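You operate a simulated robot arm through the tools that you are given. There is no shell and no other tool.

The job below is to be done with a simulated robot arm. You get a single attempt, and the scene is never put back.

Task
Put things in order on the top of the press bench. At the end: the blue rag from the top of the press bench stands where the green and white block stood; the blue brush cap from the top of the press bench stands where the blue rag stood; the green and white block stands on top of the white pack (marked "VAN"); the blue label pad stands on top of the yellow element; whatever was shut is shut again. Leave all else as you found it, and nothing knocked over.
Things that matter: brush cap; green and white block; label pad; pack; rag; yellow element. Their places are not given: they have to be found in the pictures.

It is judged by the outcome, as a careful person would: the job done as asked, and still so three seconds after it is handed in. It fails if anything else is knocked over, pushed out of place, dropped, spilled or broken. Lids that push on must go on centred and level and be pressed home; caps that screw on are set level and turned clockwise until they are tight.

Robot
A 5-joint arm with a two-finger parallel gripper, fixed in place. Base frame: the origin is at the foot of the arm, x ahead of it, y to its left, z up; the work surface is at about z = 0. Lengths are in m, angles in rad, forces in N, time in s.
With the tool pointing down near the work surface it reaches from about 0.26 to 0.6 m from the base axis. Its first joint turns from -1.152 to 1.152 rad. The tool tilts only in the upright plane through the base axis and itself; it spins freely about its own axis. Payload 1.57 kg.
The TCP is the grasp point between the finger pads, 0.03 m short of the fingertips. In the tool frame z runs along the fingers and y along their closing line. Largest opening 0.08 m; finger width 0.017, thickness 0.012; the body of the gripper, 0.04 by 0.082 m, starts 0.08 m behind the TCP.
Orientation is that of the tool frame in the base frame, as [roll, pitch, yaw] about the fixed x, y, z axes, in that order (R = Rz(yaw) Ry(pitch) Rx(roll)). With the fingers straight down and closing along the base's y, the tool's x points along the base's -x, its y along +y and its z along -z.

Tools
- The arm moves only by the tool move_arm. Its argument "steps" is a list of rows, each an object (a shift or turn left out is 0, a gripper value left out holds the last) with "travel": the shift along the tool's x, y, z in m, a list of three; "angular": the turn, a rotation vector about the tool's x, y, z in rad, a list of three; "hand": the finger opening in m, from 0 to 0.08. In form: [{"travel": [tx, ty, tz], "angular": [wx, wy, wz], "hand": hand}, ...]. A call has 1 to 20 rows; each row is the pose to reach, as a shift and turn from the pose commanded when the call began, along the tool's axes at that moment. Each row takes 0.2 s and may step no farther than 0.05 m and 0.15 rad from the row before; otherwise, or with a gripper value out of range, the whole call is refused. A pose out of reach is approached as far as the arm can. The call stops where the force on the tool passes 40 N (or 10 N more than at its start, if that is more) or the arm is blocked; 0.2 s more then pass. Each finger travels about 0.153 m/s and halts on what it meets, pressing with about 30 N; the grip force reading is that of the motor and also rises with nothing between the fingers. The clock runs only during rows and for 0.2 s after the last one: add rows that repeat a pose to give the fingers time. The reply holds the time, the measured pose of the TCP, the force on the tool along the base axes, the opening and the grip force, in the units named above and with some noise, with the torque about the TCP (base axes, N m) and any sound that the robot's microphone picked up.
- Cameras (640 x 400 px; columns grow to the right, rows downward): "scene" is fixed at [0.0467, 0.3969, 0.5352]; the picture's right is [-0.68, -0.74, 0.00], its down [-0.33, 0.30, -0.89] and it looks along [0.66, -0.60, -0.45] (base axes); focal length 331 px, centre (320, 200). "wrist" rides on the gripper at [0.072, -0.007, -0.122] in the tool frame; the picture's right is [0.09, 1.00, 0.00], its down [-0.84, 0.08, -0.54] and it looks along [-0.54, 0.05, 0.84] (tool axes); focal length 238 px, centre (320, 200).
- camera(camera): a new picture of that camera. The clock stands still meanwhile.
- probe_pixels(camera, pixels): for up to 12 pixels [column, row] of the newest picture of that camera ("zoom" is the newest enlarged one), the place [x, y, z] in the base frame of the surface seen there, good to about 0.003 m. The clock stands still meanwhile.
- zoom(camera, box): a new picture of the part [left, top, right, bottom] of that camera's present view, enlarged. The clock stands still meanwhile.
- job_done(): hands the job in; it is judged then, once.

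Unless the task says otherwise, let go and move clear before handing in.

The tools are called after "Emit:" as a command line: name --argument value ..., lists and objects as JSON in quotes. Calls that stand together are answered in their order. move_arm: Moves the arm, as the interface text tells. Its arguments: {"type":"object","properties":{"steps":{"type":"array","items":{"type":"object","properties":{"travel":{"type":"array","items":{"type":"number"}},"angular":{"type":"array","items":{"type":"number"}},"hand":{"type":"number"}}}}},"required":["steps"]} The other tools are called the same way: camera (camera) takes a picture; probe_pixels (camera, pixels) gives the place of the surface under pixels of a picture; zoom (camera, box) takes an enlarged picture of a part of a camera's view; job_done () hands the job in.

At the start:

```text
time_s: 0.0
tcp_pos: [0.3584, -0.1202, 0.3482]
orientation: [3.141, 0.001, -3.141]
force: [-0.4, 0.1, 0.1]
moment: [-0.01, 0.01, -0.03]
grip_width: 0.0802
gripper_force: 0.2
```

scene: 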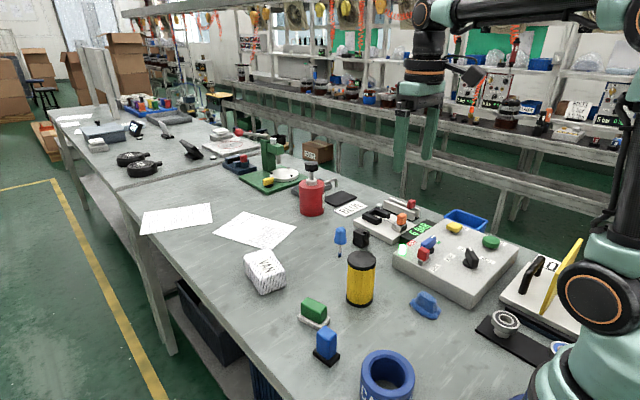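
wrist: 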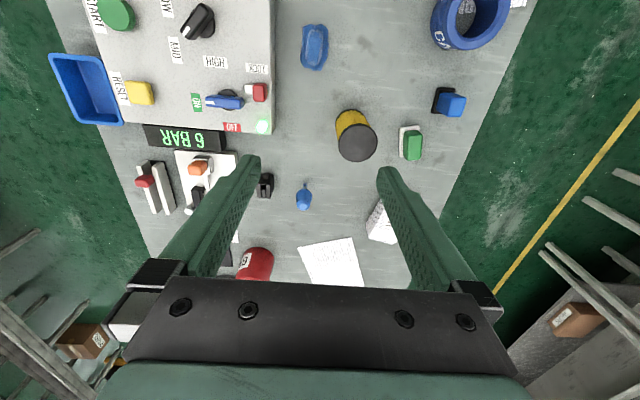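

The pictures show a green/white block near scene (314,312), a blue item on a black base near (326,345), a yellow cylinder near (361,278), a white pack near (265,270), a blue lump near (425,305) and a small blue item near (340,238). I'll zoom in to identify each one.

Emit:
zoom --camera "scene" --box '[230, 210, 450, 400]'

Emit:
zoom --camera "wrist" --box '[230, 0, 540, 260]'

```text
2.11 times, centred on (340, 305) of scene
```

zoom: 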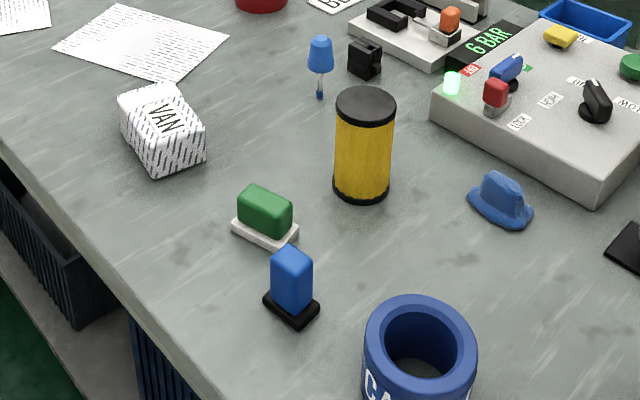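

```text
1.54 times, centred on (385, 130) of wrist
```

zoom: 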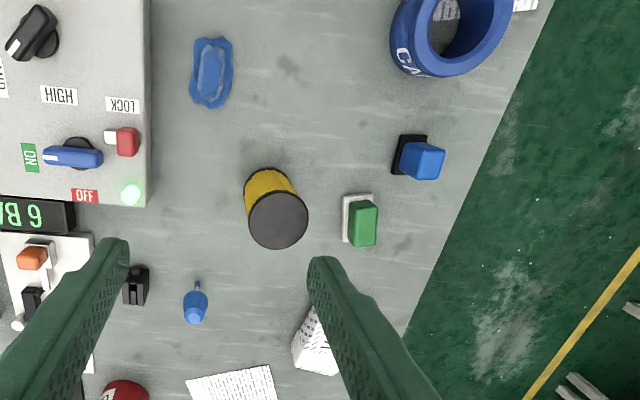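

The close-ups show several blue items, so I'll zoom on each one and on the rest of the bench to tell the rag, brush cap and label pad apart.

Emit:
zoom --camera "scene" --box '[310, 215, 390, 265]'

Emit:
zoom --camera "scene" --box '[290, 290, 370, 370]'

Emit:
zoom --camera "scene" --box '[340, 330, 440, 400]'

Emit:
zoom --camera "scene" --box '[390, 270, 470, 330]'

Emit:
zoom --camera "scene" --box '[460, 220, 640, 400]'

Emit:
zoom --camera "scene" --box '[220, 120, 500, 270]'

Emit:
zoom --camera "wrist" --box '[380, 0, 540, 100]'

```text
8.00 times, centred on (350, 240) of scene
```

zoom: 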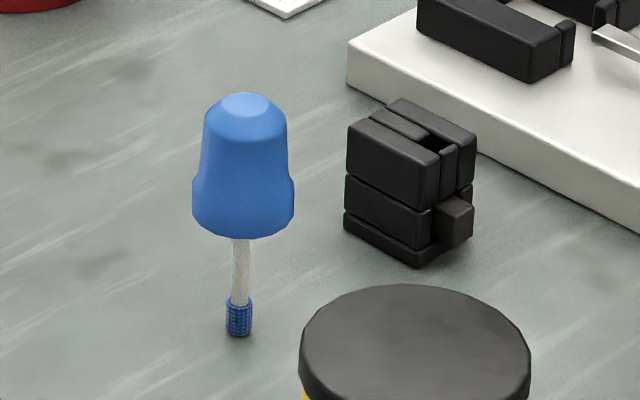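

```text
5.00 times, centred on (330, 330) of scene
```

zoom: 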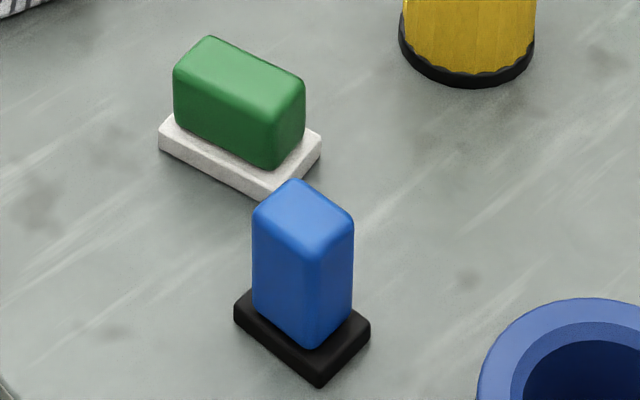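

```text
5.71 times, centred on (390, 365) of scene
```

zoom: 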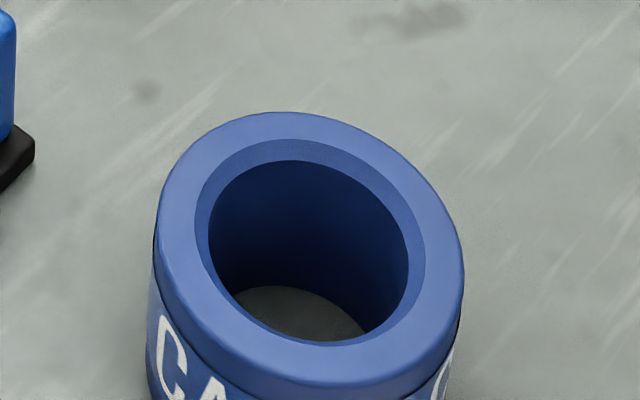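

```text
6.67 times, centred on (430, 300) of scene
```

zoom: 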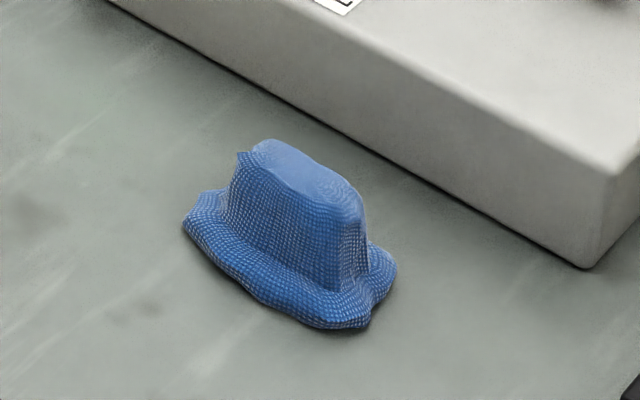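

```text
2.22 times, centred on (550, 310) of scene
```

zoom: 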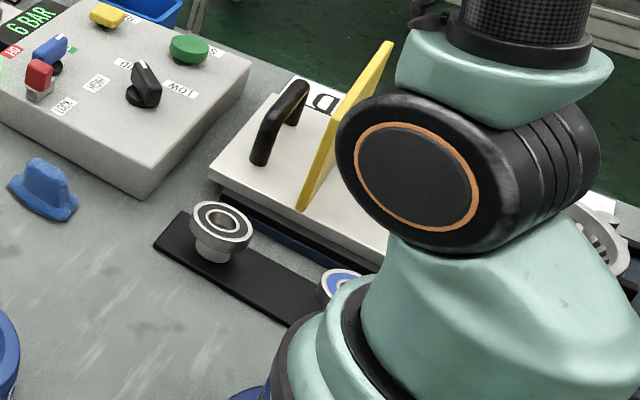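

```text
2.29 times, centred on (360, 195) of scene
```

zoom: 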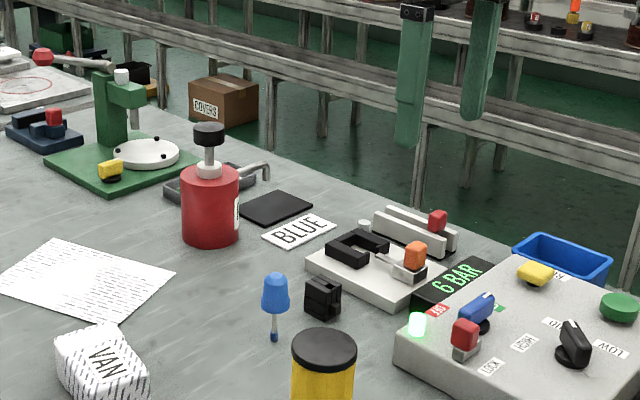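

```text
4.00 times, centred on (460, 50) of wrist
```

zoom: 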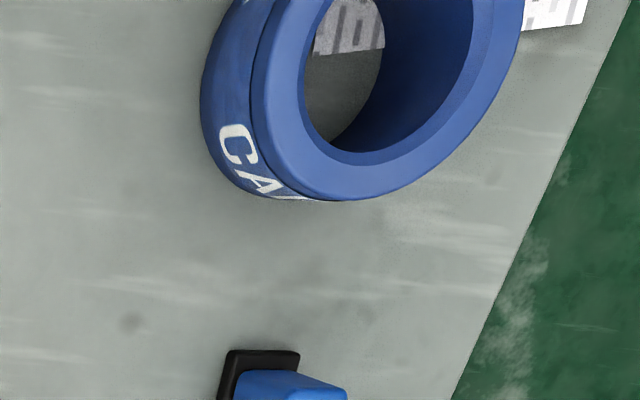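

I now have three candidates: a lump of blue cloth at (425,305), a blue cap with a brush under it at (340,238), and a blue block on a black base at (326,345). Next I'll probe their places and those of the other objects.

Emit:
camera --camera "scene"

Emit:
probe_pixels --camera "scene" --pixels '[[340, 232], [339, 256], [314, 305], [316, 325], [326, 334], [326, 362], [265, 262], [361, 258], [360, 304], [425, 298], [425, 316], [388, 357]]'

Emit:
probe_pixels --camera "wrist" --pixels '[[303, 200], [411, 145], [452, 104], [380, 222], [357, 143], [314, 47], [470, 20], [265, 186], [330, 260], [250, 280], [520, 3], [195, 170]]'

```text
taken
```

scene: 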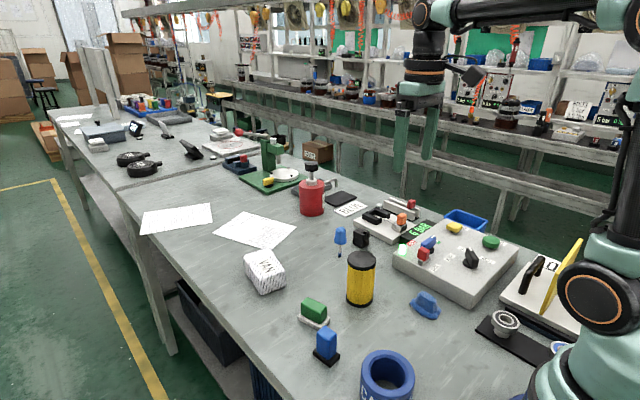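

```text
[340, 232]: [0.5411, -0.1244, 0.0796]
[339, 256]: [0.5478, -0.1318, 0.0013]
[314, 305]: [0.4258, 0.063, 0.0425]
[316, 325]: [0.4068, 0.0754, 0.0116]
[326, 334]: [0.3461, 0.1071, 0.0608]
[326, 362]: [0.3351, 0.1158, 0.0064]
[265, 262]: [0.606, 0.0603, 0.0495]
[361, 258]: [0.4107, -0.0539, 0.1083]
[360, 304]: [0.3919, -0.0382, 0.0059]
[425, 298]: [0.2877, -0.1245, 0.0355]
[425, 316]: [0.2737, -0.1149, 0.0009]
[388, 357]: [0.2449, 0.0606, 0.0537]
```

```text
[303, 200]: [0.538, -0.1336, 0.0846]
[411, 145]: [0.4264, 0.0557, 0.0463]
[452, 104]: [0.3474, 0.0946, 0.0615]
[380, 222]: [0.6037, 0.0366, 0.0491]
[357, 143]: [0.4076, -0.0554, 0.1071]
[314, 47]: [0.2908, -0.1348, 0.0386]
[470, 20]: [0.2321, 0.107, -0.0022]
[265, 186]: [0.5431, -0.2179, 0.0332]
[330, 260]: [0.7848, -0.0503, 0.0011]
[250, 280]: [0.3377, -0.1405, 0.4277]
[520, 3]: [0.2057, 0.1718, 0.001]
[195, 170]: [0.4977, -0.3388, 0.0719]
```

The white pack is far out, near (0.606, 0.05), and there is some printed white paper near (0.21, 0.17) by the blue ring. I'll move the arm high above the bench to look at that area with the wrist camera.

Emit:
move_arm --steps '[{"travel": [0.014, 0.04, 0]}, {"travel": [0.028, 0.08, 0]}, {"travel": [0.042, 0.12, 0]}, {"travel": [0.056, 0.16, 0]}, {"travel": [0.07, 0.2, 0]}, {"travel": [0.08, 0.22, 0]}]'

Emit:
camera --camera "wrist"

Emit:
camera --camera "scene"

```text
time_s: 1.4
tcp_pos: [0.2779, 0.1009, 0.3481]
orientation: [3.142, -0.001, 3.139]
force: [0.3, 0.3, 1.0]
moment: [-0.02, 0.01, 0.01]
grip_width: 0.0799
gripper_force: 0.0
```

```text
taken
```

wrist: 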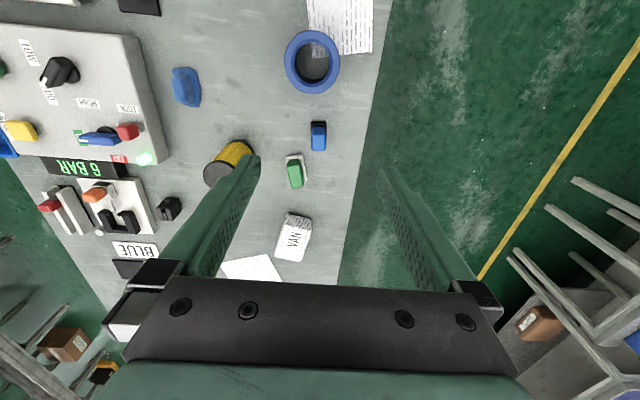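

```text
taken
```

scene: 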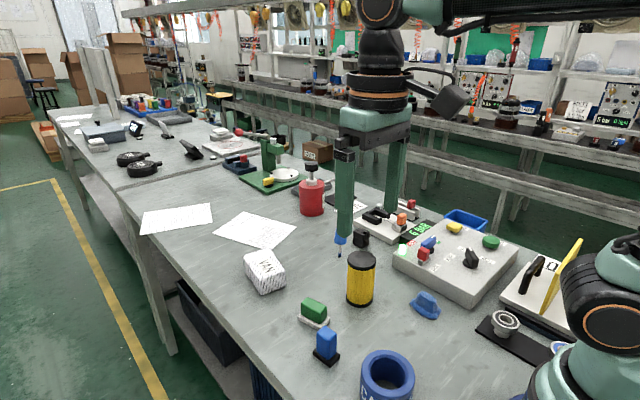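

The printed paper at wrist (340,20) is just sheets lying under and near the blue ring. I'll zoom in there and on the left part of the view to rule out other label pads.

Emit:
zoom --camera "wrist" --box '[250, 0, 390, 90]'

Emit:
zoom --camera "wrist" --box '[0, 0, 250, 160]'

Emit:
zoom --camera "wrist" --box '[240, 110, 360, 280]'

Emit:
zoom --camera "wrist" --box '[20, 160, 200, 290]'

Emit:
zoom --camera "scene" --box '[40, 80, 340, 220]'

```text
4.44 times, centred on (320, 45) of wrist
```

zoom: 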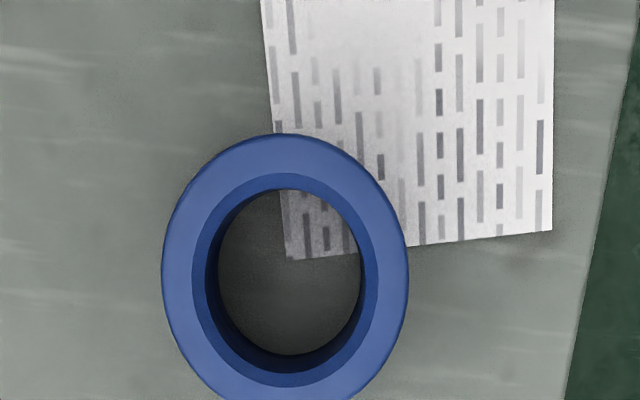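

```text
2.50 times, centred on (125, 80) of wrist
```

zoom: 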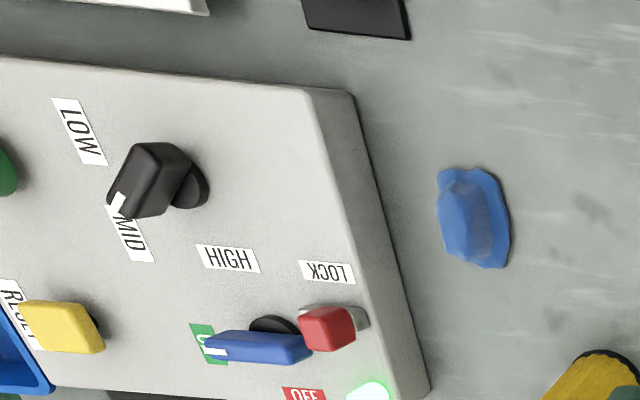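

```text
2.35 times, centred on (300, 195) of wrist
```

zoom: 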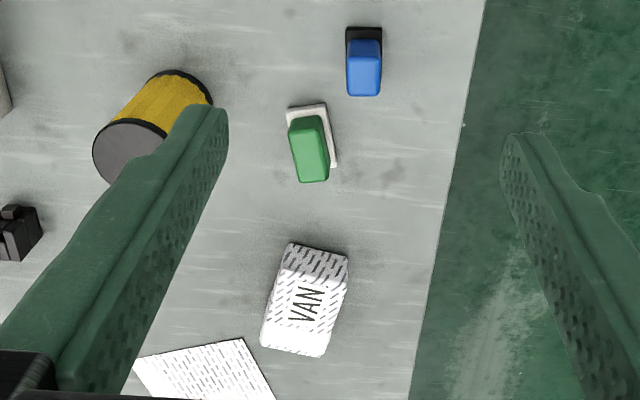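

```text
3.08 times, centred on (110, 225) of wrist
```

zoom: 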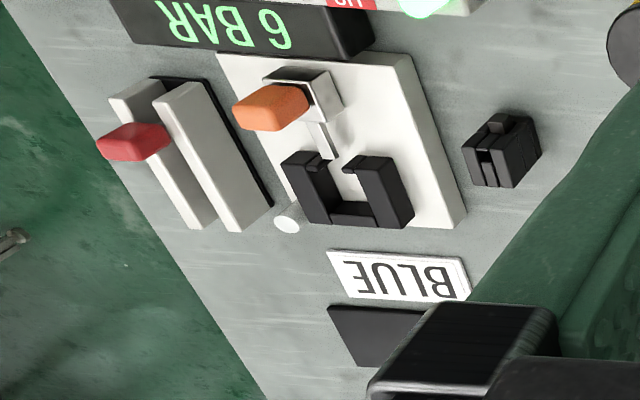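

```text
2.13 times, centred on (190, 150) of scene
```

zoom: 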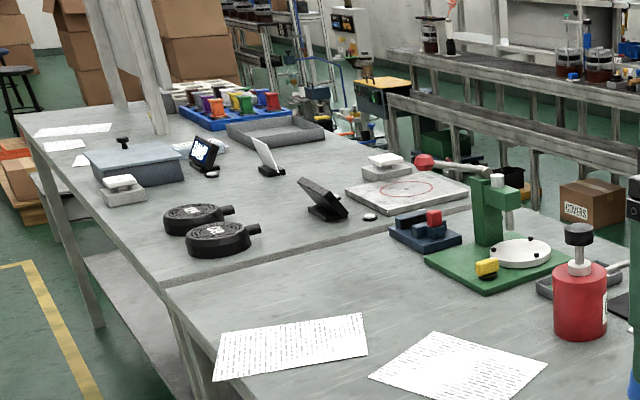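

No other label pad is in view, so the blue block on the black base at scene (326,345) is the label pad. Next I'll lower over the green and white block to measure it and its neighbours.

Emit:
move_arm --steps '[{"travel": [-0.0244, -0.008, 0.02]}, {"travel": [-0.0488, -0.016, 0.04]}, {"travel": [-0.0732, -0.025, 0.06]}, {"travel": [-0.0976, -0.033, 0.08]}, {"travel": [-0.122, -0.041, 0.108]}, {"travel": [-0.122, -0.041, 0.108]}]'

Emit:
camera --camera "wrist"

Emit:
camera --camera "scene"

```text
time_s: 2.8
tcp_pos: [0.4023, 0.0589, 0.2393]
orientation: [3.141, 0.0, 3.141]
force: [0.2, 0.1, -1.1]
moment: [-0.01, -0.02, 0.01]
grip_width: 0.0798
gripper_force: 0.1
```

```text
taken
```

wrist: 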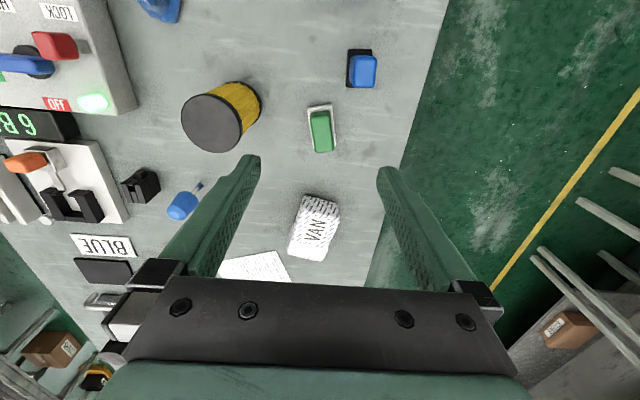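

```text
taken
```

scene: 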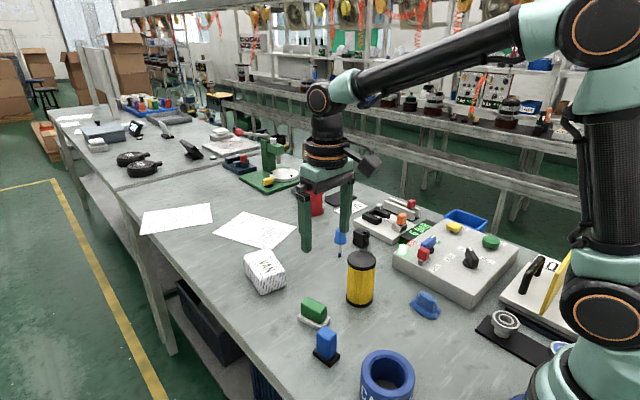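

Emit:
zoom --camera "wrist" --box '[280, 30, 400, 170]'

Emit:
zoom --camera "wrist" --box '[270, 180, 370, 280]'

Emit:
zoom --camera "wrist" --box '[150, 60, 280, 230]'

```text
2.86 times, centred on (340, 100) of wrist
```

zoom: 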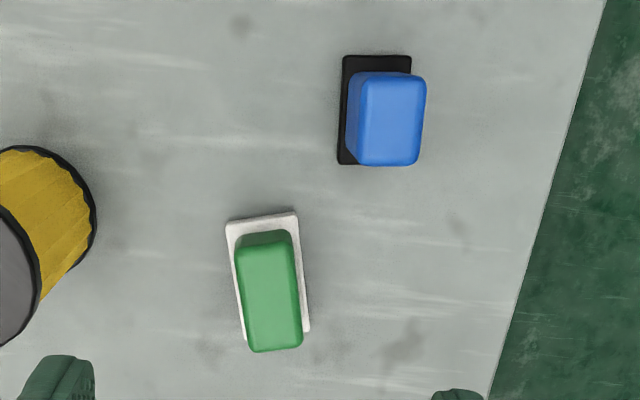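

```text
4.00 times, centred on (320, 230) of wrist
```

zoom: 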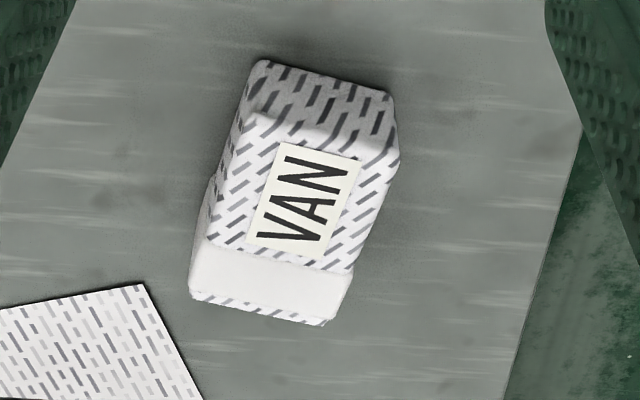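

```text
2.35 times, centred on (215, 145) of wrist
```

zoom: 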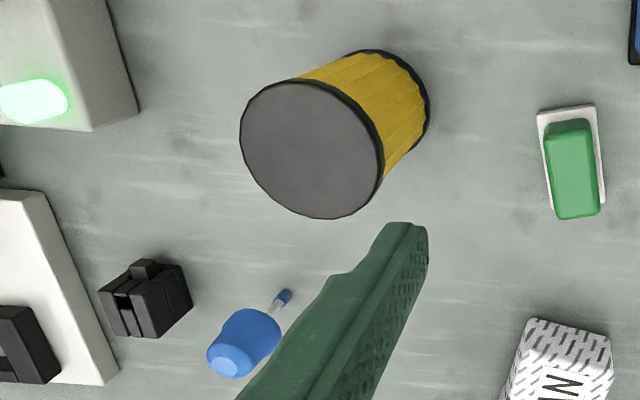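

Now I'll probe the exact shapes: first the pack (is its top flat?), then the block and the label pad.

Emit:
probe_pixels --camera "wrist" --pixels '[[333, 197], [367, 206], [335, 212], [360, 219], [325, 240], [352, 246], [320, 248], [355, 258], [345, 230], [338, 236], [350, 222], [330, 228]]'

Emit:
zoom --camera "scene" --box '[225, 235, 305, 305]'

```text
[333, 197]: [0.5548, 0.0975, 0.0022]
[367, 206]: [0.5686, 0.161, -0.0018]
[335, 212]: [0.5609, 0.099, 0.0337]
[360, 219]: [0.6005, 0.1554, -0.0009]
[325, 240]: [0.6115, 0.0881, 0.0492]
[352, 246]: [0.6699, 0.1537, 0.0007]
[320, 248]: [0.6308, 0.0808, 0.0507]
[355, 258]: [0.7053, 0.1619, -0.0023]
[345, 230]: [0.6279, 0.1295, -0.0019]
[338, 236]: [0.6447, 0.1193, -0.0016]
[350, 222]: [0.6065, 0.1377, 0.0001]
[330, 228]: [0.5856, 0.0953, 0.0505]
```

```text
5.71 times, centred on (265, 270) of scene
```

zoom: 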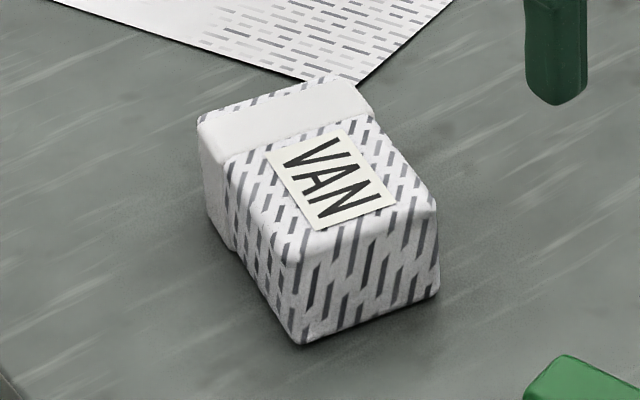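

I had the zoom scale wrong, so those pixels missed the pack. I'll probe the pack's faces directly in the new enlarged scene picture.

Emit:
probe_pixels --camera "zoom" --pixels '[[330, 180], [240, 165], [300, 240], [425, 200], [365, 130], [212, 130], [360, 95], [285, 110], [300, 335], [435, 290], [240, 240], [340, 280]]'

```text
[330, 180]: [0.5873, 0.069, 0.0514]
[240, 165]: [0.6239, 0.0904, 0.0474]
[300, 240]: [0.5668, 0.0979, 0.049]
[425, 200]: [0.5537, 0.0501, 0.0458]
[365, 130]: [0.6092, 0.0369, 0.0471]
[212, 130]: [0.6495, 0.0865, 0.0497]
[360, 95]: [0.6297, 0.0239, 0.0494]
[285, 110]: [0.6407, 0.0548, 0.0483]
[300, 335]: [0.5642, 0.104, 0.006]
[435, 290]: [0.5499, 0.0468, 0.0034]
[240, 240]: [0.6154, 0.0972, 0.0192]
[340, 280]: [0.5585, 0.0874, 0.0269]
```

The pack's top is flat at z≈0.05, with its centre near (0.60, 0.063). Next I'll probe the block and the label pad in enlarged views.

Emit:
zoom --camera "wrist" --box '[290, 90, 354, 170]'

Emit:
zoom --camera "scene" --box '[290, 290, 354, 330]'

```text
5.00 times, centred on (322, 130) of wrist
```

zoom: 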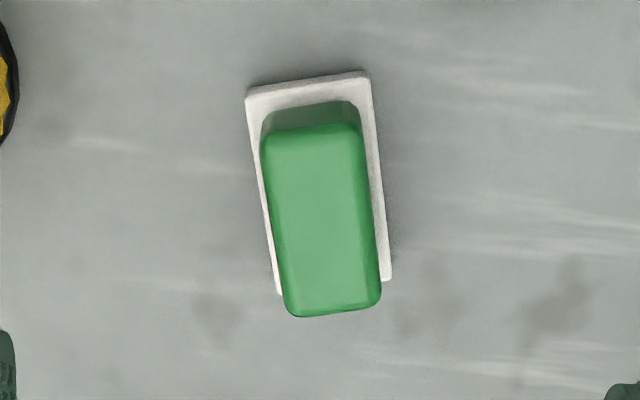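

```text
10.00 times, centred on (322, 310) of scene
```

zoom: 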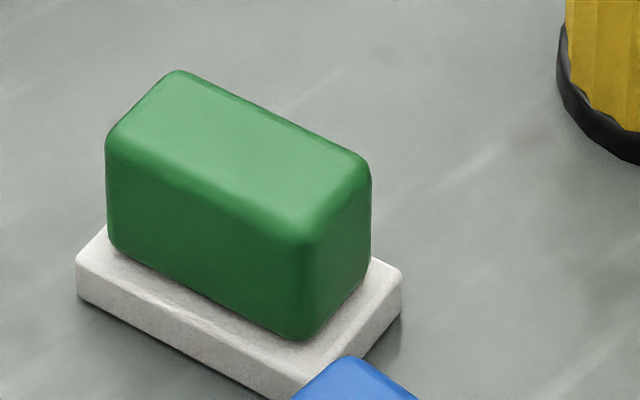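

Emit:
probe_pixels --camera "wrist" --pixels '[[308.0, 110.2], [331.0, 105.4], [335.2, 145.0], [322.6, 133.6], [311.5, 119], [329.5, 117], [333, 149], [317, 151], [315, 106], [355, 68], [370, 68], [363, 70]]'

Emit:
probe_pixels --camera "zoom" --pixels '[[80, 258], [400, 265], [270, 385], [235, 150], [178, 80], [120, 140], [355, 165], [300, 220], [80, 290], [108, 235], [340, 250], [180, 220]]'

```text
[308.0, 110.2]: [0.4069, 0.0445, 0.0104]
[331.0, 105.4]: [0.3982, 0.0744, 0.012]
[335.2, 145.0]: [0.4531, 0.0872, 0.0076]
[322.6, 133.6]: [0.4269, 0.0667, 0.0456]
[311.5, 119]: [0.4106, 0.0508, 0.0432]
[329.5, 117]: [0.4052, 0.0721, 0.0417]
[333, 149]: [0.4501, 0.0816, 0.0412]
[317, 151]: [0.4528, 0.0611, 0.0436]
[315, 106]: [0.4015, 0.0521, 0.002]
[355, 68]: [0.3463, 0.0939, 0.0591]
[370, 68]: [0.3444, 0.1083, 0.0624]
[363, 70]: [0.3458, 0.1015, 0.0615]
```

```text
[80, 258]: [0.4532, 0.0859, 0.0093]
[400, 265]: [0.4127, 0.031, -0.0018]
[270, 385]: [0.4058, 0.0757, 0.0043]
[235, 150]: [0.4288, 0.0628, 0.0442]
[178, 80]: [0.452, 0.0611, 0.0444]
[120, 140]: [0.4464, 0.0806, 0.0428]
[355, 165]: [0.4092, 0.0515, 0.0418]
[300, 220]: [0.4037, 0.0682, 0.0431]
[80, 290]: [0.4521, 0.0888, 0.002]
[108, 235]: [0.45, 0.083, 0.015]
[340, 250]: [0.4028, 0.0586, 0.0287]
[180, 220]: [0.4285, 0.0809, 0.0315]
```

The block is at (0.428, 0.066), turned about 12.5°, with a green body 0.022 wide and its top at z 0.0455. Before picking anything up, I'll check that the arm can reach the pack centre at low height with the tool pointing down.

Emit:
move_arm --steps '[{"travel": [-0.04, 0.001, 0.016], "angular": [0, 0, 0.05]}, {"travel": [-0.08, 0.002, 0.032], "angular": [0, 0, 0.1]}, {"travel": [-0.12, 0.003, 0.048], "angular": [0, 0, 0.15]}, {"travel": [-0.16, 0.004, 0.064], "angular": [0, 0, 0.2]}, {"travel": [-0.198, 0.004, 0.08], "angular": [0, 0, 0.21]}, {"travel": [-0.198, 0.004, 0.11], "angular": [0, 0, 0.21]}, {"travel": [-0.198, 0.004, 0.13], "angular": [0, 0, 0.21]}, {"travel": [-0.198, 0.004, 0.13], "angular": [0, 0, 0.21]}]'

Emit:
camera --camera "wrist"

Emit:
camera --camera "scene"

```text
time_s: 4.6
tcp_pos: [0.5978, 0.0629, 0.1097]
orientation: [3.141, 0.0, 2.932]
force: [-0.2, 0.3, 0.1]
moment: [0.0, -0.03, -0.05]
grip_width: 0.0801
gripper_force: 0.1
out of reach, approached as far as the arm can: row 5
```

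```text
taken
```

wrist: 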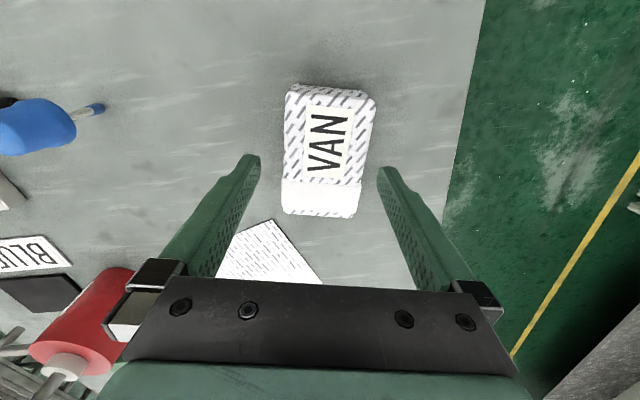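

```text
taken
```

scene: 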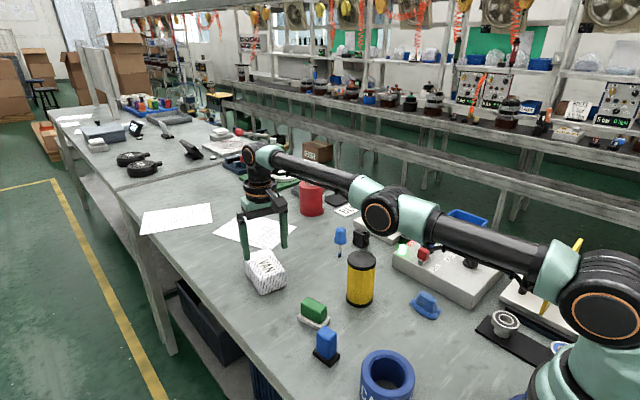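

The arm reaches (0.598, 0.063) at z≈0.11 but not much higher at that radius, so I'll come in from a smaller radius. I'll refine the pack outline from this close view.

Emit:
probe_pixels --camera "wrist" --pixels '[[289, 92], [374, 100], [283, 207], [355, 212], [290, 102], [370, 108], [325, 140], [330, 200], [365, 150], [288, 150], [322, 90], [320, 214]]'

Emit:
zoom --camera "wrist" --box '[260, 70, 400, 230]'

```text
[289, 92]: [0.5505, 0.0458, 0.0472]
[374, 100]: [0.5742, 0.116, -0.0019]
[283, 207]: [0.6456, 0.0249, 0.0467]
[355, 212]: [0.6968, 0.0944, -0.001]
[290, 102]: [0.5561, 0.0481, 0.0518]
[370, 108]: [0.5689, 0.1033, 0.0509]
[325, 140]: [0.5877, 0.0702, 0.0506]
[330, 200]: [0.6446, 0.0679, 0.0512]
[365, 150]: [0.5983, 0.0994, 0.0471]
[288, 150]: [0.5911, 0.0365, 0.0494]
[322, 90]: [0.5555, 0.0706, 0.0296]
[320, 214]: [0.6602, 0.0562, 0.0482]
```

```text
2.50 times, centred on (330, 150) of wrist
```

zoom: 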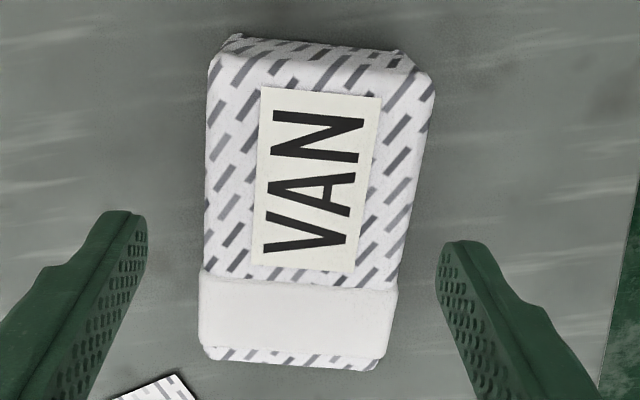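

The pack's top is about 0.10 × 0.059 m, centred near (0.608, 0.0645) and turned −12.8°; it is at z≈0.051. Now I'll go back above the green and white block, align with it and half-close the fingers.

Emit:
move_arm --steps '[{"travel": [0.04, -0.008, -0.01], "angular": [0, 0, -0.1]}, {"travel": [0.08, -0.016, -0.03], "angular": [0, 0, -0.2]}, {"travel": [0.12, -0.024, -0.05], "angular": [0, 0, -0.3]}, {"travel": [0.1667, -0.0323, -0.05], "angular": [0, 0, -0.428], "hand": 0.055}, {"travel": [0.1667, -0.0323, -0.05], "angular": [0, 0, -0.428], "hand": 0.055}]'

Emit:
camera --camera "wrist"

```text
time_s: 5.8
tcp_pos: [0.5734, 0.0784, 0.2322]
orientation: [-3.141, -0.009, -3.027]
force: [-0.1, -0.5, 0.2]
moment: [0.0, 0.0, -0.01]
grip_width: 0.0548
gripper_force: 0.1
out of reach, approached as far as the arm can: row 1, 2, 3, 4, 5
```

```text
taken
```

wrist: 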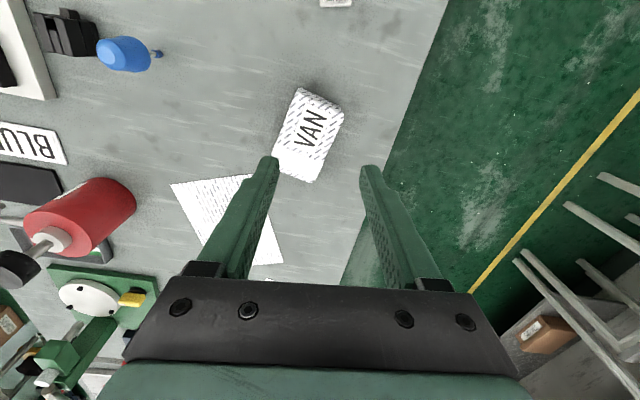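

The arm stopped at (0.573, 0.078, 0.232), short of the target, and reported every row out of reach. That was probably because it was near the stretched-out limit. I'll send a zero move to see what pose it now counts as commanded.

Emit:
move_arm --steps '[{"travel": [0, 0, 0]}, {"travel": [0, 0, 0]}]'

Emit:
camera --camera "scene"

```text
time_s: 6.4
tcp_pos: [0.5732, 0.0767, 0.2318]
orientation: [-3.141, -0.01, -3.03]
force: [-0.3, 0.0, 0.2]
moment: [0.0, 0.02, 0.0]
grip_width: 0.055
gripper_force: 0.2
```

```text
taken
```

scene: 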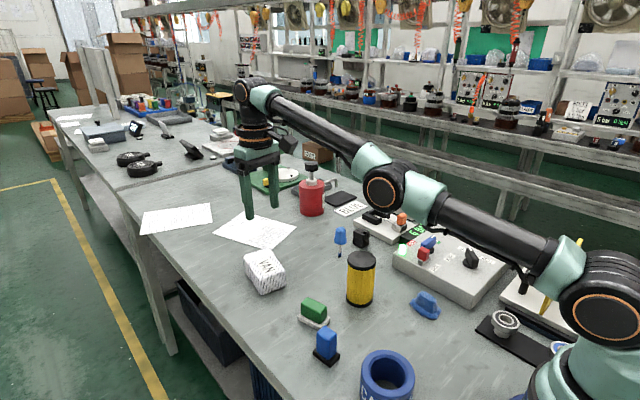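

In the scene picture the arm looks almost straight: the elbow near (385,190) lies on the line from shoulder to wrist. It seems stuck at the stretch limit. A small straight-down move should bend the elbow the right way, and the space below is clear.

Emit:
move_arm --steps '[{"travel": [0.0, 0, 0.015]}, {"travel": [0.0, 0, 0.03]}, {"travel": [0.005, 0, 0.045]}, {"travel": [0.01, 0, 0.06]}]'

Emit:
camera --camera "scene"

```text
time_s: 7.4
tcp_pos: [0.5834, 0.0823, 0.1819]
orientation: [-3.141, -0.009, -3.029]
force: [0.5, 0.1, 0.8]
moment: [0.03, -0.02, 0.03]
grip_width: 0.0551
gripper_force: 0.0
out of reach, approached as far as the arm can: row 1, 2, 3, 4
```

```text
taken
```

scene: 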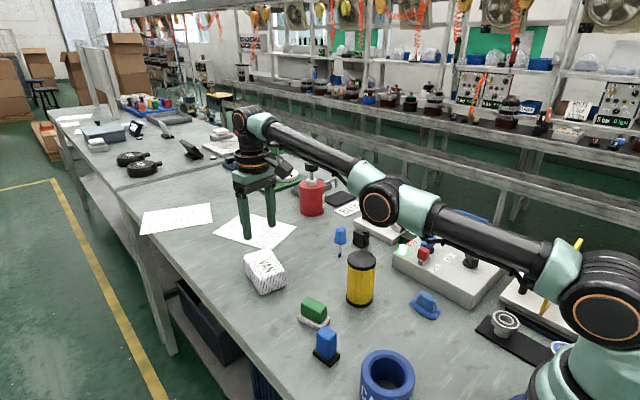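

Every row followed the arc of a straight arm, so the elbow is stuck at full stretch. Tilting the tool tip inward while drawing back should flex the elbow, and there is nothing tall nearby at this height.

Emit:
move_arm --steps '[{"travel": [0.041, -0.001, 0.0], "angular": [0.004, 0.145, 0]}, {"travel": [0.088, -0.002, -0.004], "angular": [0.008, 0.29, 0]}, {"travel": [0.088, -0.002, -0.004], "angular": [0.008, 0.29, 0]}]'

Emit:
camera --camera "scene"

```text
time_s: 8.2
tcp_pos: [0.505, 0.071, 0.2583]
orientation: [-3.133, -0.31, -3.03]
force: [-0.2, -0.6, -0.9]
moment: [-0.01, -0.02, 0.02]
grip_width: 0.055
gripper_force: 0.2
out of reach, approached as far as the arm can: row 1, 2, 3
```

```text
taken
```

scene: 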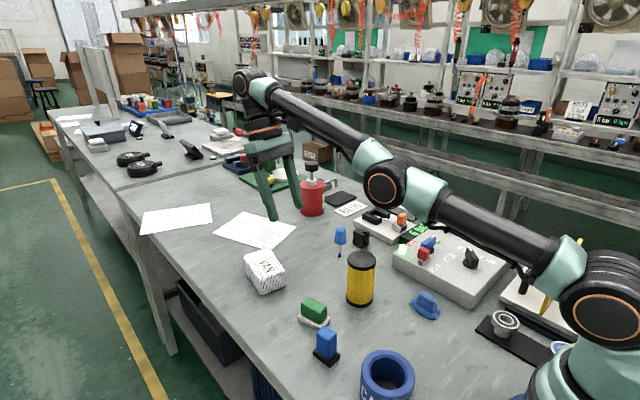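

It again followed the straight-arm arc, and the arm in the picture looks slightly over-extended at the elbow. I'll stretch it out first so the elbow passes straight, then tilt the tip inward while pulling back so it flexes the normal way.

Emit:
move_arm --steps '[{"travel": [-0.0163, 0, -0.0115]}, {"travel": [-0.0163, 0, -0.0115]}, {"travel": [0.0136, 0, -0.0137], "angular": [0, 0.145, 0]}, {"travel": [0.0613, 0, -0.0052], "angular": [0, 0.28, 0]}, {"travel": [0.1008, 0, -0.0064], "angular": [0, 0.42, 0]}, {"travel": [0.1254, 0, 0.0109], "angular": [0, 0.42, 0]}]'

Emit:
camera --camera "scene"

```text
time_s: 9.6
tcp_pos: [0.3829, 0.0589, 0.2841]
orientation: [-3.113, -0.718, -3.036]
force: [-0.3, 0.6, -0.5]
moment: [-0.02, -0.01, 0.0]
grip_width: 0.0551
gripper_force: 0.2
out of reach, approached as far as the arm can: row 1, 2, 3, 4, 5
```

```text
taken
```

scene: 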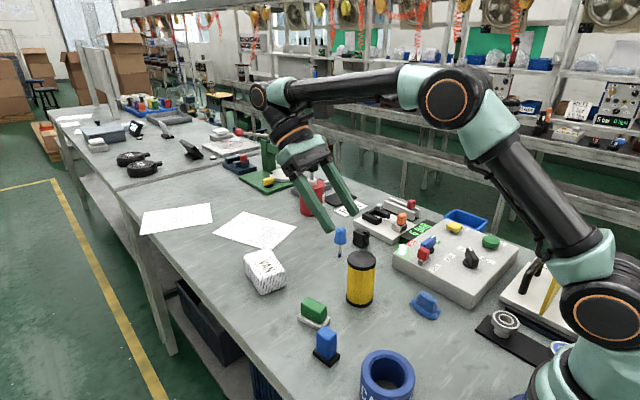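

The elbow is up again and the last row was reached at (0.383, 0.059, 0.284). I'll bring the tool back to vertical above the green and white block, aligned with its 12.5° turn, and stay well inside the reach limit from now on.

Emit:
move_arm --steps '[{"travel": [-0.015, 0.0005, 0.0055], "angular": [0.0022, -0.1198, -0.0162]}, {"travel": [-0.03, 0.001, 0.011], "angular": [0.0043, -0.2396, -0.0324]}, {"travel": [-0.045, 0.0016, 0.0166], "angular": [0.0065, -0.3594, -0.0487]}, {"travel": [-0.06, 0.0021, 0.0221], "angular": [0.0087, -0.4791, -0.0649]}, {"travel": [-0.075, 0.0027, 0.0277], "angular": [0.0108, -0.5989, -0.0811]}, {"travel": [-0.0897, 0.0032, 0.0332], "angular": [0.013, -0.7187, -0.0973]}, {"travel": [-0.0897, 0.0032, 0.0332], "angular": [0.013, -0.7187, -0.0973]}]'

Emit:
camera --camera "wrist"

Emit:
camera --camera "scene"

```text
time_s: 11.2
tcp_pos: [0.4291, 0.0653, 0.199]
orientation: [3.141, 0.003, -2.933]
force: [-0.4, -0.1, -0.4]
moment: [0.0, -0.03, -0.01]
grip_width: 0.0546
gripper_force: 0.0
```

```text
taken
```

wrist: 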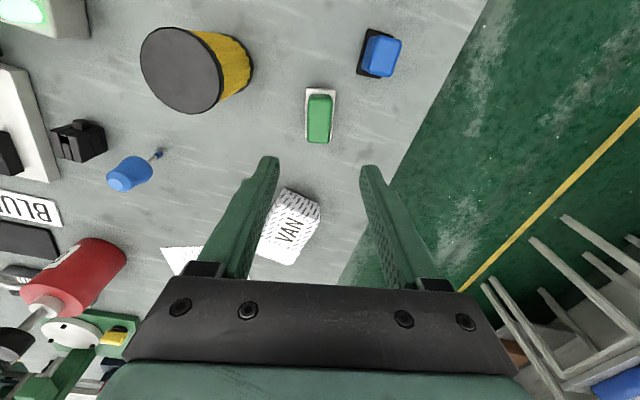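

```text
taken
```

scene: 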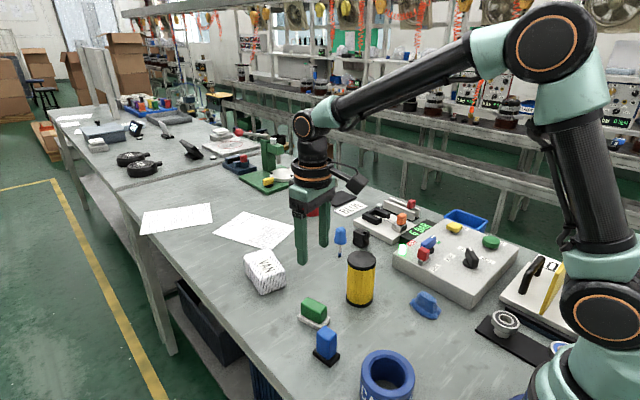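

The arm is vertical above the block at (0.429, 0.065, 0.199). I'll check the block's centre from this closer view before going down.

Emit:
zoom --camera "wrist" --box '[280, 80, 360, 150]'

Emit:
probe_pixels --camera "wrist" --pixels '[[310, 96], [331, 98], [307, 140], [328, 142], [320, 118], [307, 90], [335, 91], [304, 135], [332, 137]]'

```text
5.71 times, centred on (320, 115) of wrist
```

zoom: 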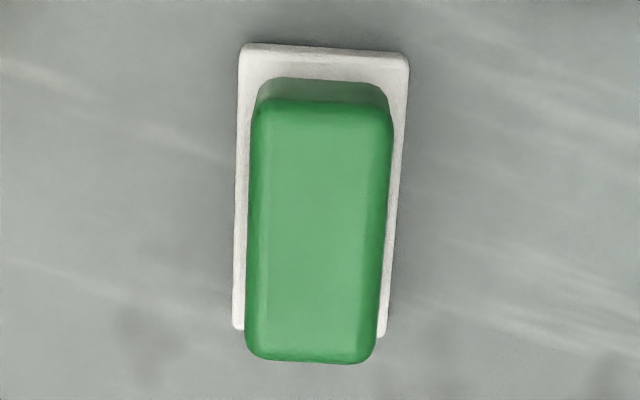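

```text
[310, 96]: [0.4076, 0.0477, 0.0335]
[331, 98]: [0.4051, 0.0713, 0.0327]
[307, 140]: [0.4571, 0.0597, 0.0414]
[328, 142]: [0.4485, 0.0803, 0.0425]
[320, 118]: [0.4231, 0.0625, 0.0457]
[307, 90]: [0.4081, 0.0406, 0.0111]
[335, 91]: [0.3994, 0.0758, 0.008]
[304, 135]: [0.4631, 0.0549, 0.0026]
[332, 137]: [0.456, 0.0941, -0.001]
```

The block's centre is (0.430, 0.065), turned about 13.5°. I'll go down with a slight outward tilt of 0.12 rad, kept the same for placing, so the far pack is easier to reach with the block still level.

Emit:
move_arm --steps '[{"travel": [-0.001, 0, 0.02], "angular": [0.0068, -0.1198, -0.027], "hand": 0.055}, {"travel": [-0.001, 0, 0.055], "angular": [0.0068, -0.1198, -0.027]}, {"travel": [-0.001, 0, 0.09], "angular": [0.0068, -0.1198, -0.027]}, {"travel": [-0.001, 0, 0.12], "angular": [0.0068, -0.1198, -0.027]}, {"travel": [-0.001, 0, 0.14], "angular": [0.0068, -0.1198, -0.027]}, {"travel": [-0.001, 0, 0.15], "angular": [0.0068, -0.1198, -0.027]}, {"travel": [-0.001, 0, 0.15], "angular": [0.0068, -0.1198, -0.027]}]'

Emit:
camera --camera "wrist"

Emit:
zoom --camera "scene" --box '[260, 250, 380, 350]'

```text
time_s: 12.8
tcp_pos: [0.4288, 0.0678, 0.0491]
orientation: [-3.133, 0.121, -2.908]
force: [0.3, -0.6, 0.5]
moment: [-0.03, 0.03, -0.01]
grip_width: 0.055
gripper_force: 0.0
```

```text
taken
```

wrist: 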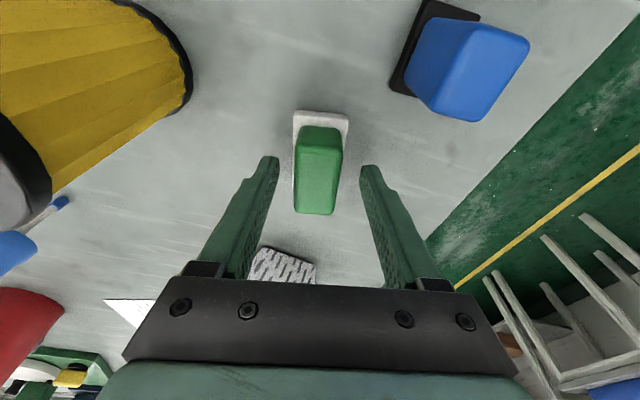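

```text
4.00 times, centred on (320, 300) of scene
```

zoom: 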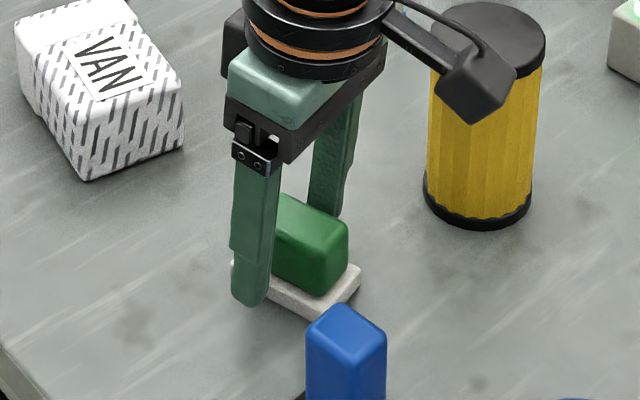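

The block sits centred between the fingers at wrist (318,170), and the fingertips are above the white base. I'll close the gripper now.

Emit:
move_arm --steps '[{"travel": [0, 0, 0], "hand": 0.03}, {"travel": [0, 0, 0], "hand": 0.015}, {"travel": [0, 0, 0], "hand": 0.01}, {"travel": [0, 0, 0], "hand": 0.01}]'

Emit:
camera --camera "wrist"

```text
time_s: 13.8
tcp_pos: [0.4305, 0.0675, 0.0495]
orientation: [-3.134, 0.121, -2.907]
force: [-0.4, 0.3, 0.2]
moment: [0.03, -0.04, -0.01]
grip_width: 0.027
gripper_force: 30.0
```

```text
taken
```

wrist: 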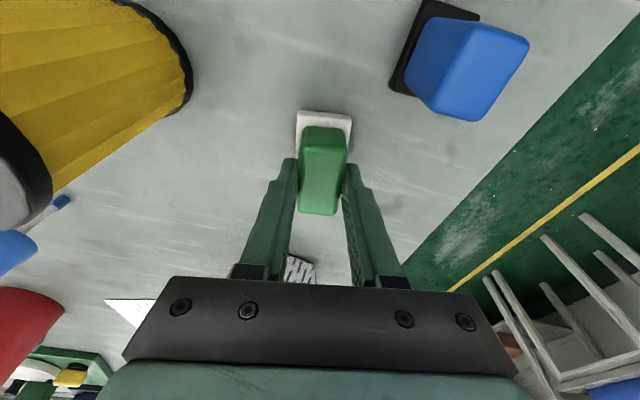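

The grip holds at 0.027 wide with 30 N. I'll lift straight up and check that the block stays level in the fingers.

Emit:
move_arm --steps '[{"travel": [-0.0015, -0.0001, -0.0124]}, {"travel": [-0.0045, -0.0003, -0.037]}, {"travel": [-0.0091, -0.0006, -0.0745]}, {"travel": [-0.0091, -0.0006, -0.0745]}]'

Emit:
camera --camera "wrist"

Emit:
zoom --camera "scene" --box '[260, 210, 380, 310]'

```text
time_s: 14.8
tcp_pos: [0.428, 0.0672, 0.1266]
orientation: [-3.132, 0.12, -2.907]
force: [0.2, -0.6, -0.1]
moment: [0.02, 0.0, 0.04]
grip_width: 0.0272
gripper_force: 30.2
```

```text
taken
```

wrist: 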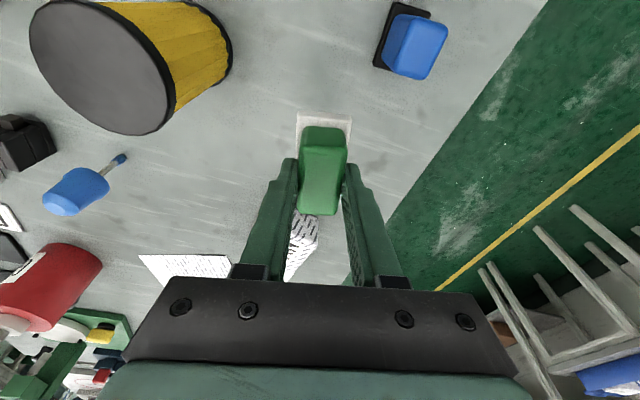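

```text
4.00 times, centred on (320, 260) of scene
```

zoom: 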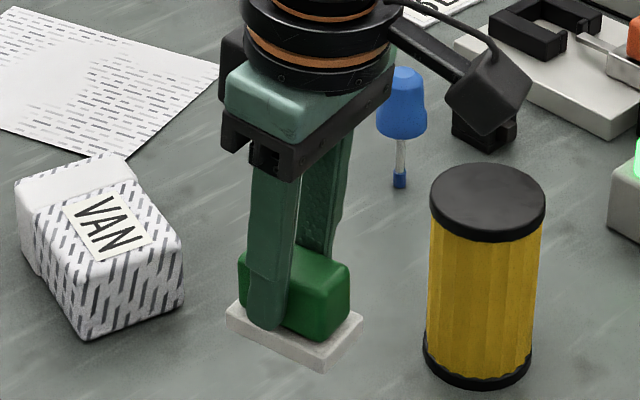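

The block is held and level, at about z 0.08. Now I'll carry it over the pack at the same height while turning it partly toward the pack's direction.

Emit:
move_arm --steps '[{"travel": [-0.0325, -0.008, 0.0044], "angular": [0.0011, 0.0001, 0.049]}, {"travel": [-0.0651, -0.016, 0.0087], "angular": [0.0022, 0.0002, 0.098]}, {"travel": [-0.0976, -0.0241, 0.0131], "angular": [0.0032, 0.0002, 0.147]}, {"travel": [-0.1302, -0.0321, 0.0174], "angular": [0.0043, 0.0003, 0.196]}, {"travel": [-0.1627, -0.0401, 0.0218], "angular": [0.0054, 0.0004, 0.2447]}, {"travel": [-0.1627, -0.0401, 0.0218], "angular": [0.0054, 0.0004, 0.2447]}]'

Emit:
camera --camera "wrist"

Emit:
zoom --camera "scene" --box '[210, 200, 330, 310]'

Emit:
camera --camera "scene"

```text
time_s: 16.2
tcp_pos: [0.5987, 0.0655, 0.1216]
orientation: [3.129, 0.118, 3.127]
force: [0.5, 0.1, -0.7]
moment: [-0.01, -0.05, -0.03]
grip_width: 0.0269
gripper_force: 29.7
```

```text
taken
```

wrist: 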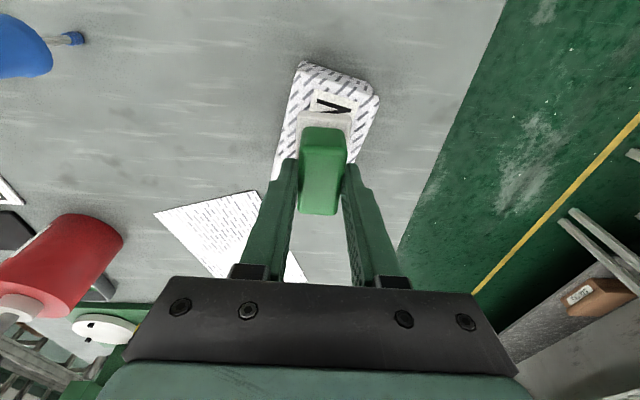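

```text
3.64 times, centred on (270, 255) of scene
```

zoom: 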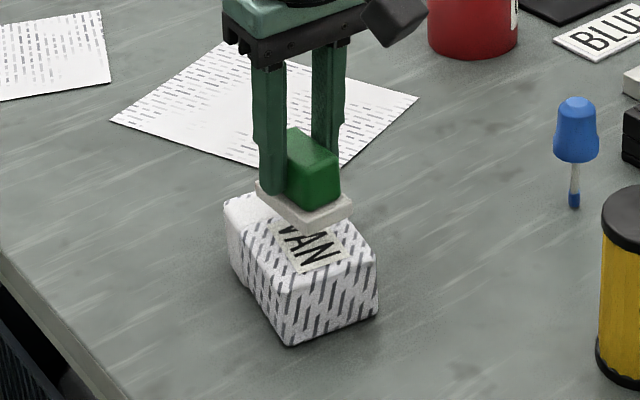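

```text
taken
```

scene: 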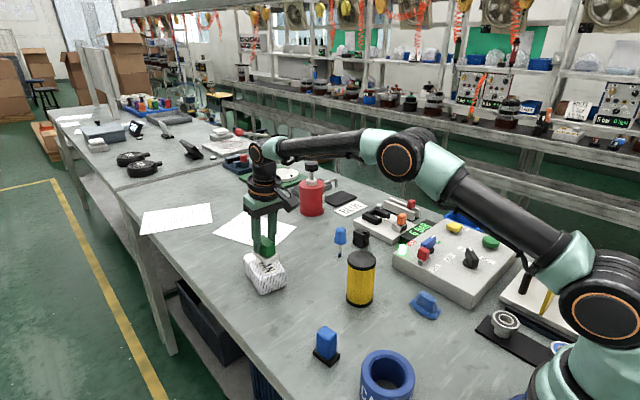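

The block is centred over the pack with its underside about 0.02 above. I'll lower it slowly.

Emit:
move_arm --steps '[{"travel": [0.0008, -0.0001, 0.0069]}, {"travel": [0.0014, -0.0001, 0.0119]}, {"travel": [0.0019, -0.0002, 0.0159]}, {"travel": [0.0021, -0.0002, 0.0179]}, {"travel": [0.0021, -0.0002, 0.0179]}]'

Emit:
zoom --camera "scene" --box '[225, 220, 305, 300]'

```text
time_s: 17.4
tcp_pos: [0.5984, 0.0658, 0.1033]
orientation: [3.126, 0.12, 3.128]
force: [0.3, -0.4, -0.7]
moment: [0.02, -0.02, -0.03]
grip_width: 0.0271
gripper_force: 30.7
```

```text
5.00 times, centred on (265, 260) of scene
```

zoom: 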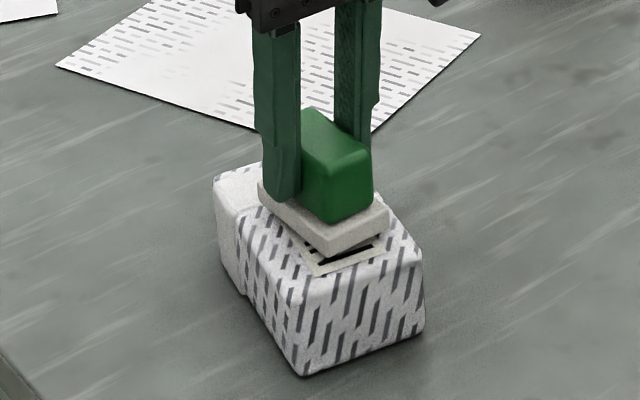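

There is no contact yet and a thin gap still shows under the block. I'll lower it further in small steps.

Emit:
move_arm --steps '[{"travel": [0.0001, 0, 0.001]}, {"travel": [0.0002, 0, 0.002]}, {"travel": [0.0002, 0, 0.002]}]'

Emit:
zoom --camera "scene" --box '[225, 220, 305, 300]'

```text
time_s: 18.2
tcp_pos: [0.5972, 0.0652, 0.1018]
orientation: [3.127, 0.119, 3.131]
force: [-0.3, -0.2, 0.5]
moment: [-0.01, -0.02, -0.06]
grip_width: 0.0268
gripper_force: 30.0
```

```text
5.00 times, centred on (265, 260) of scene
```

zoom: 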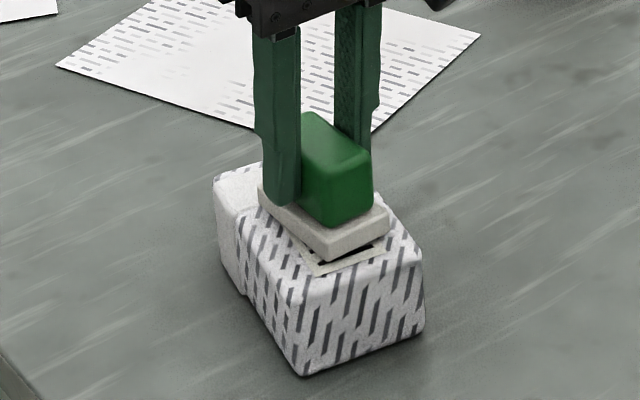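

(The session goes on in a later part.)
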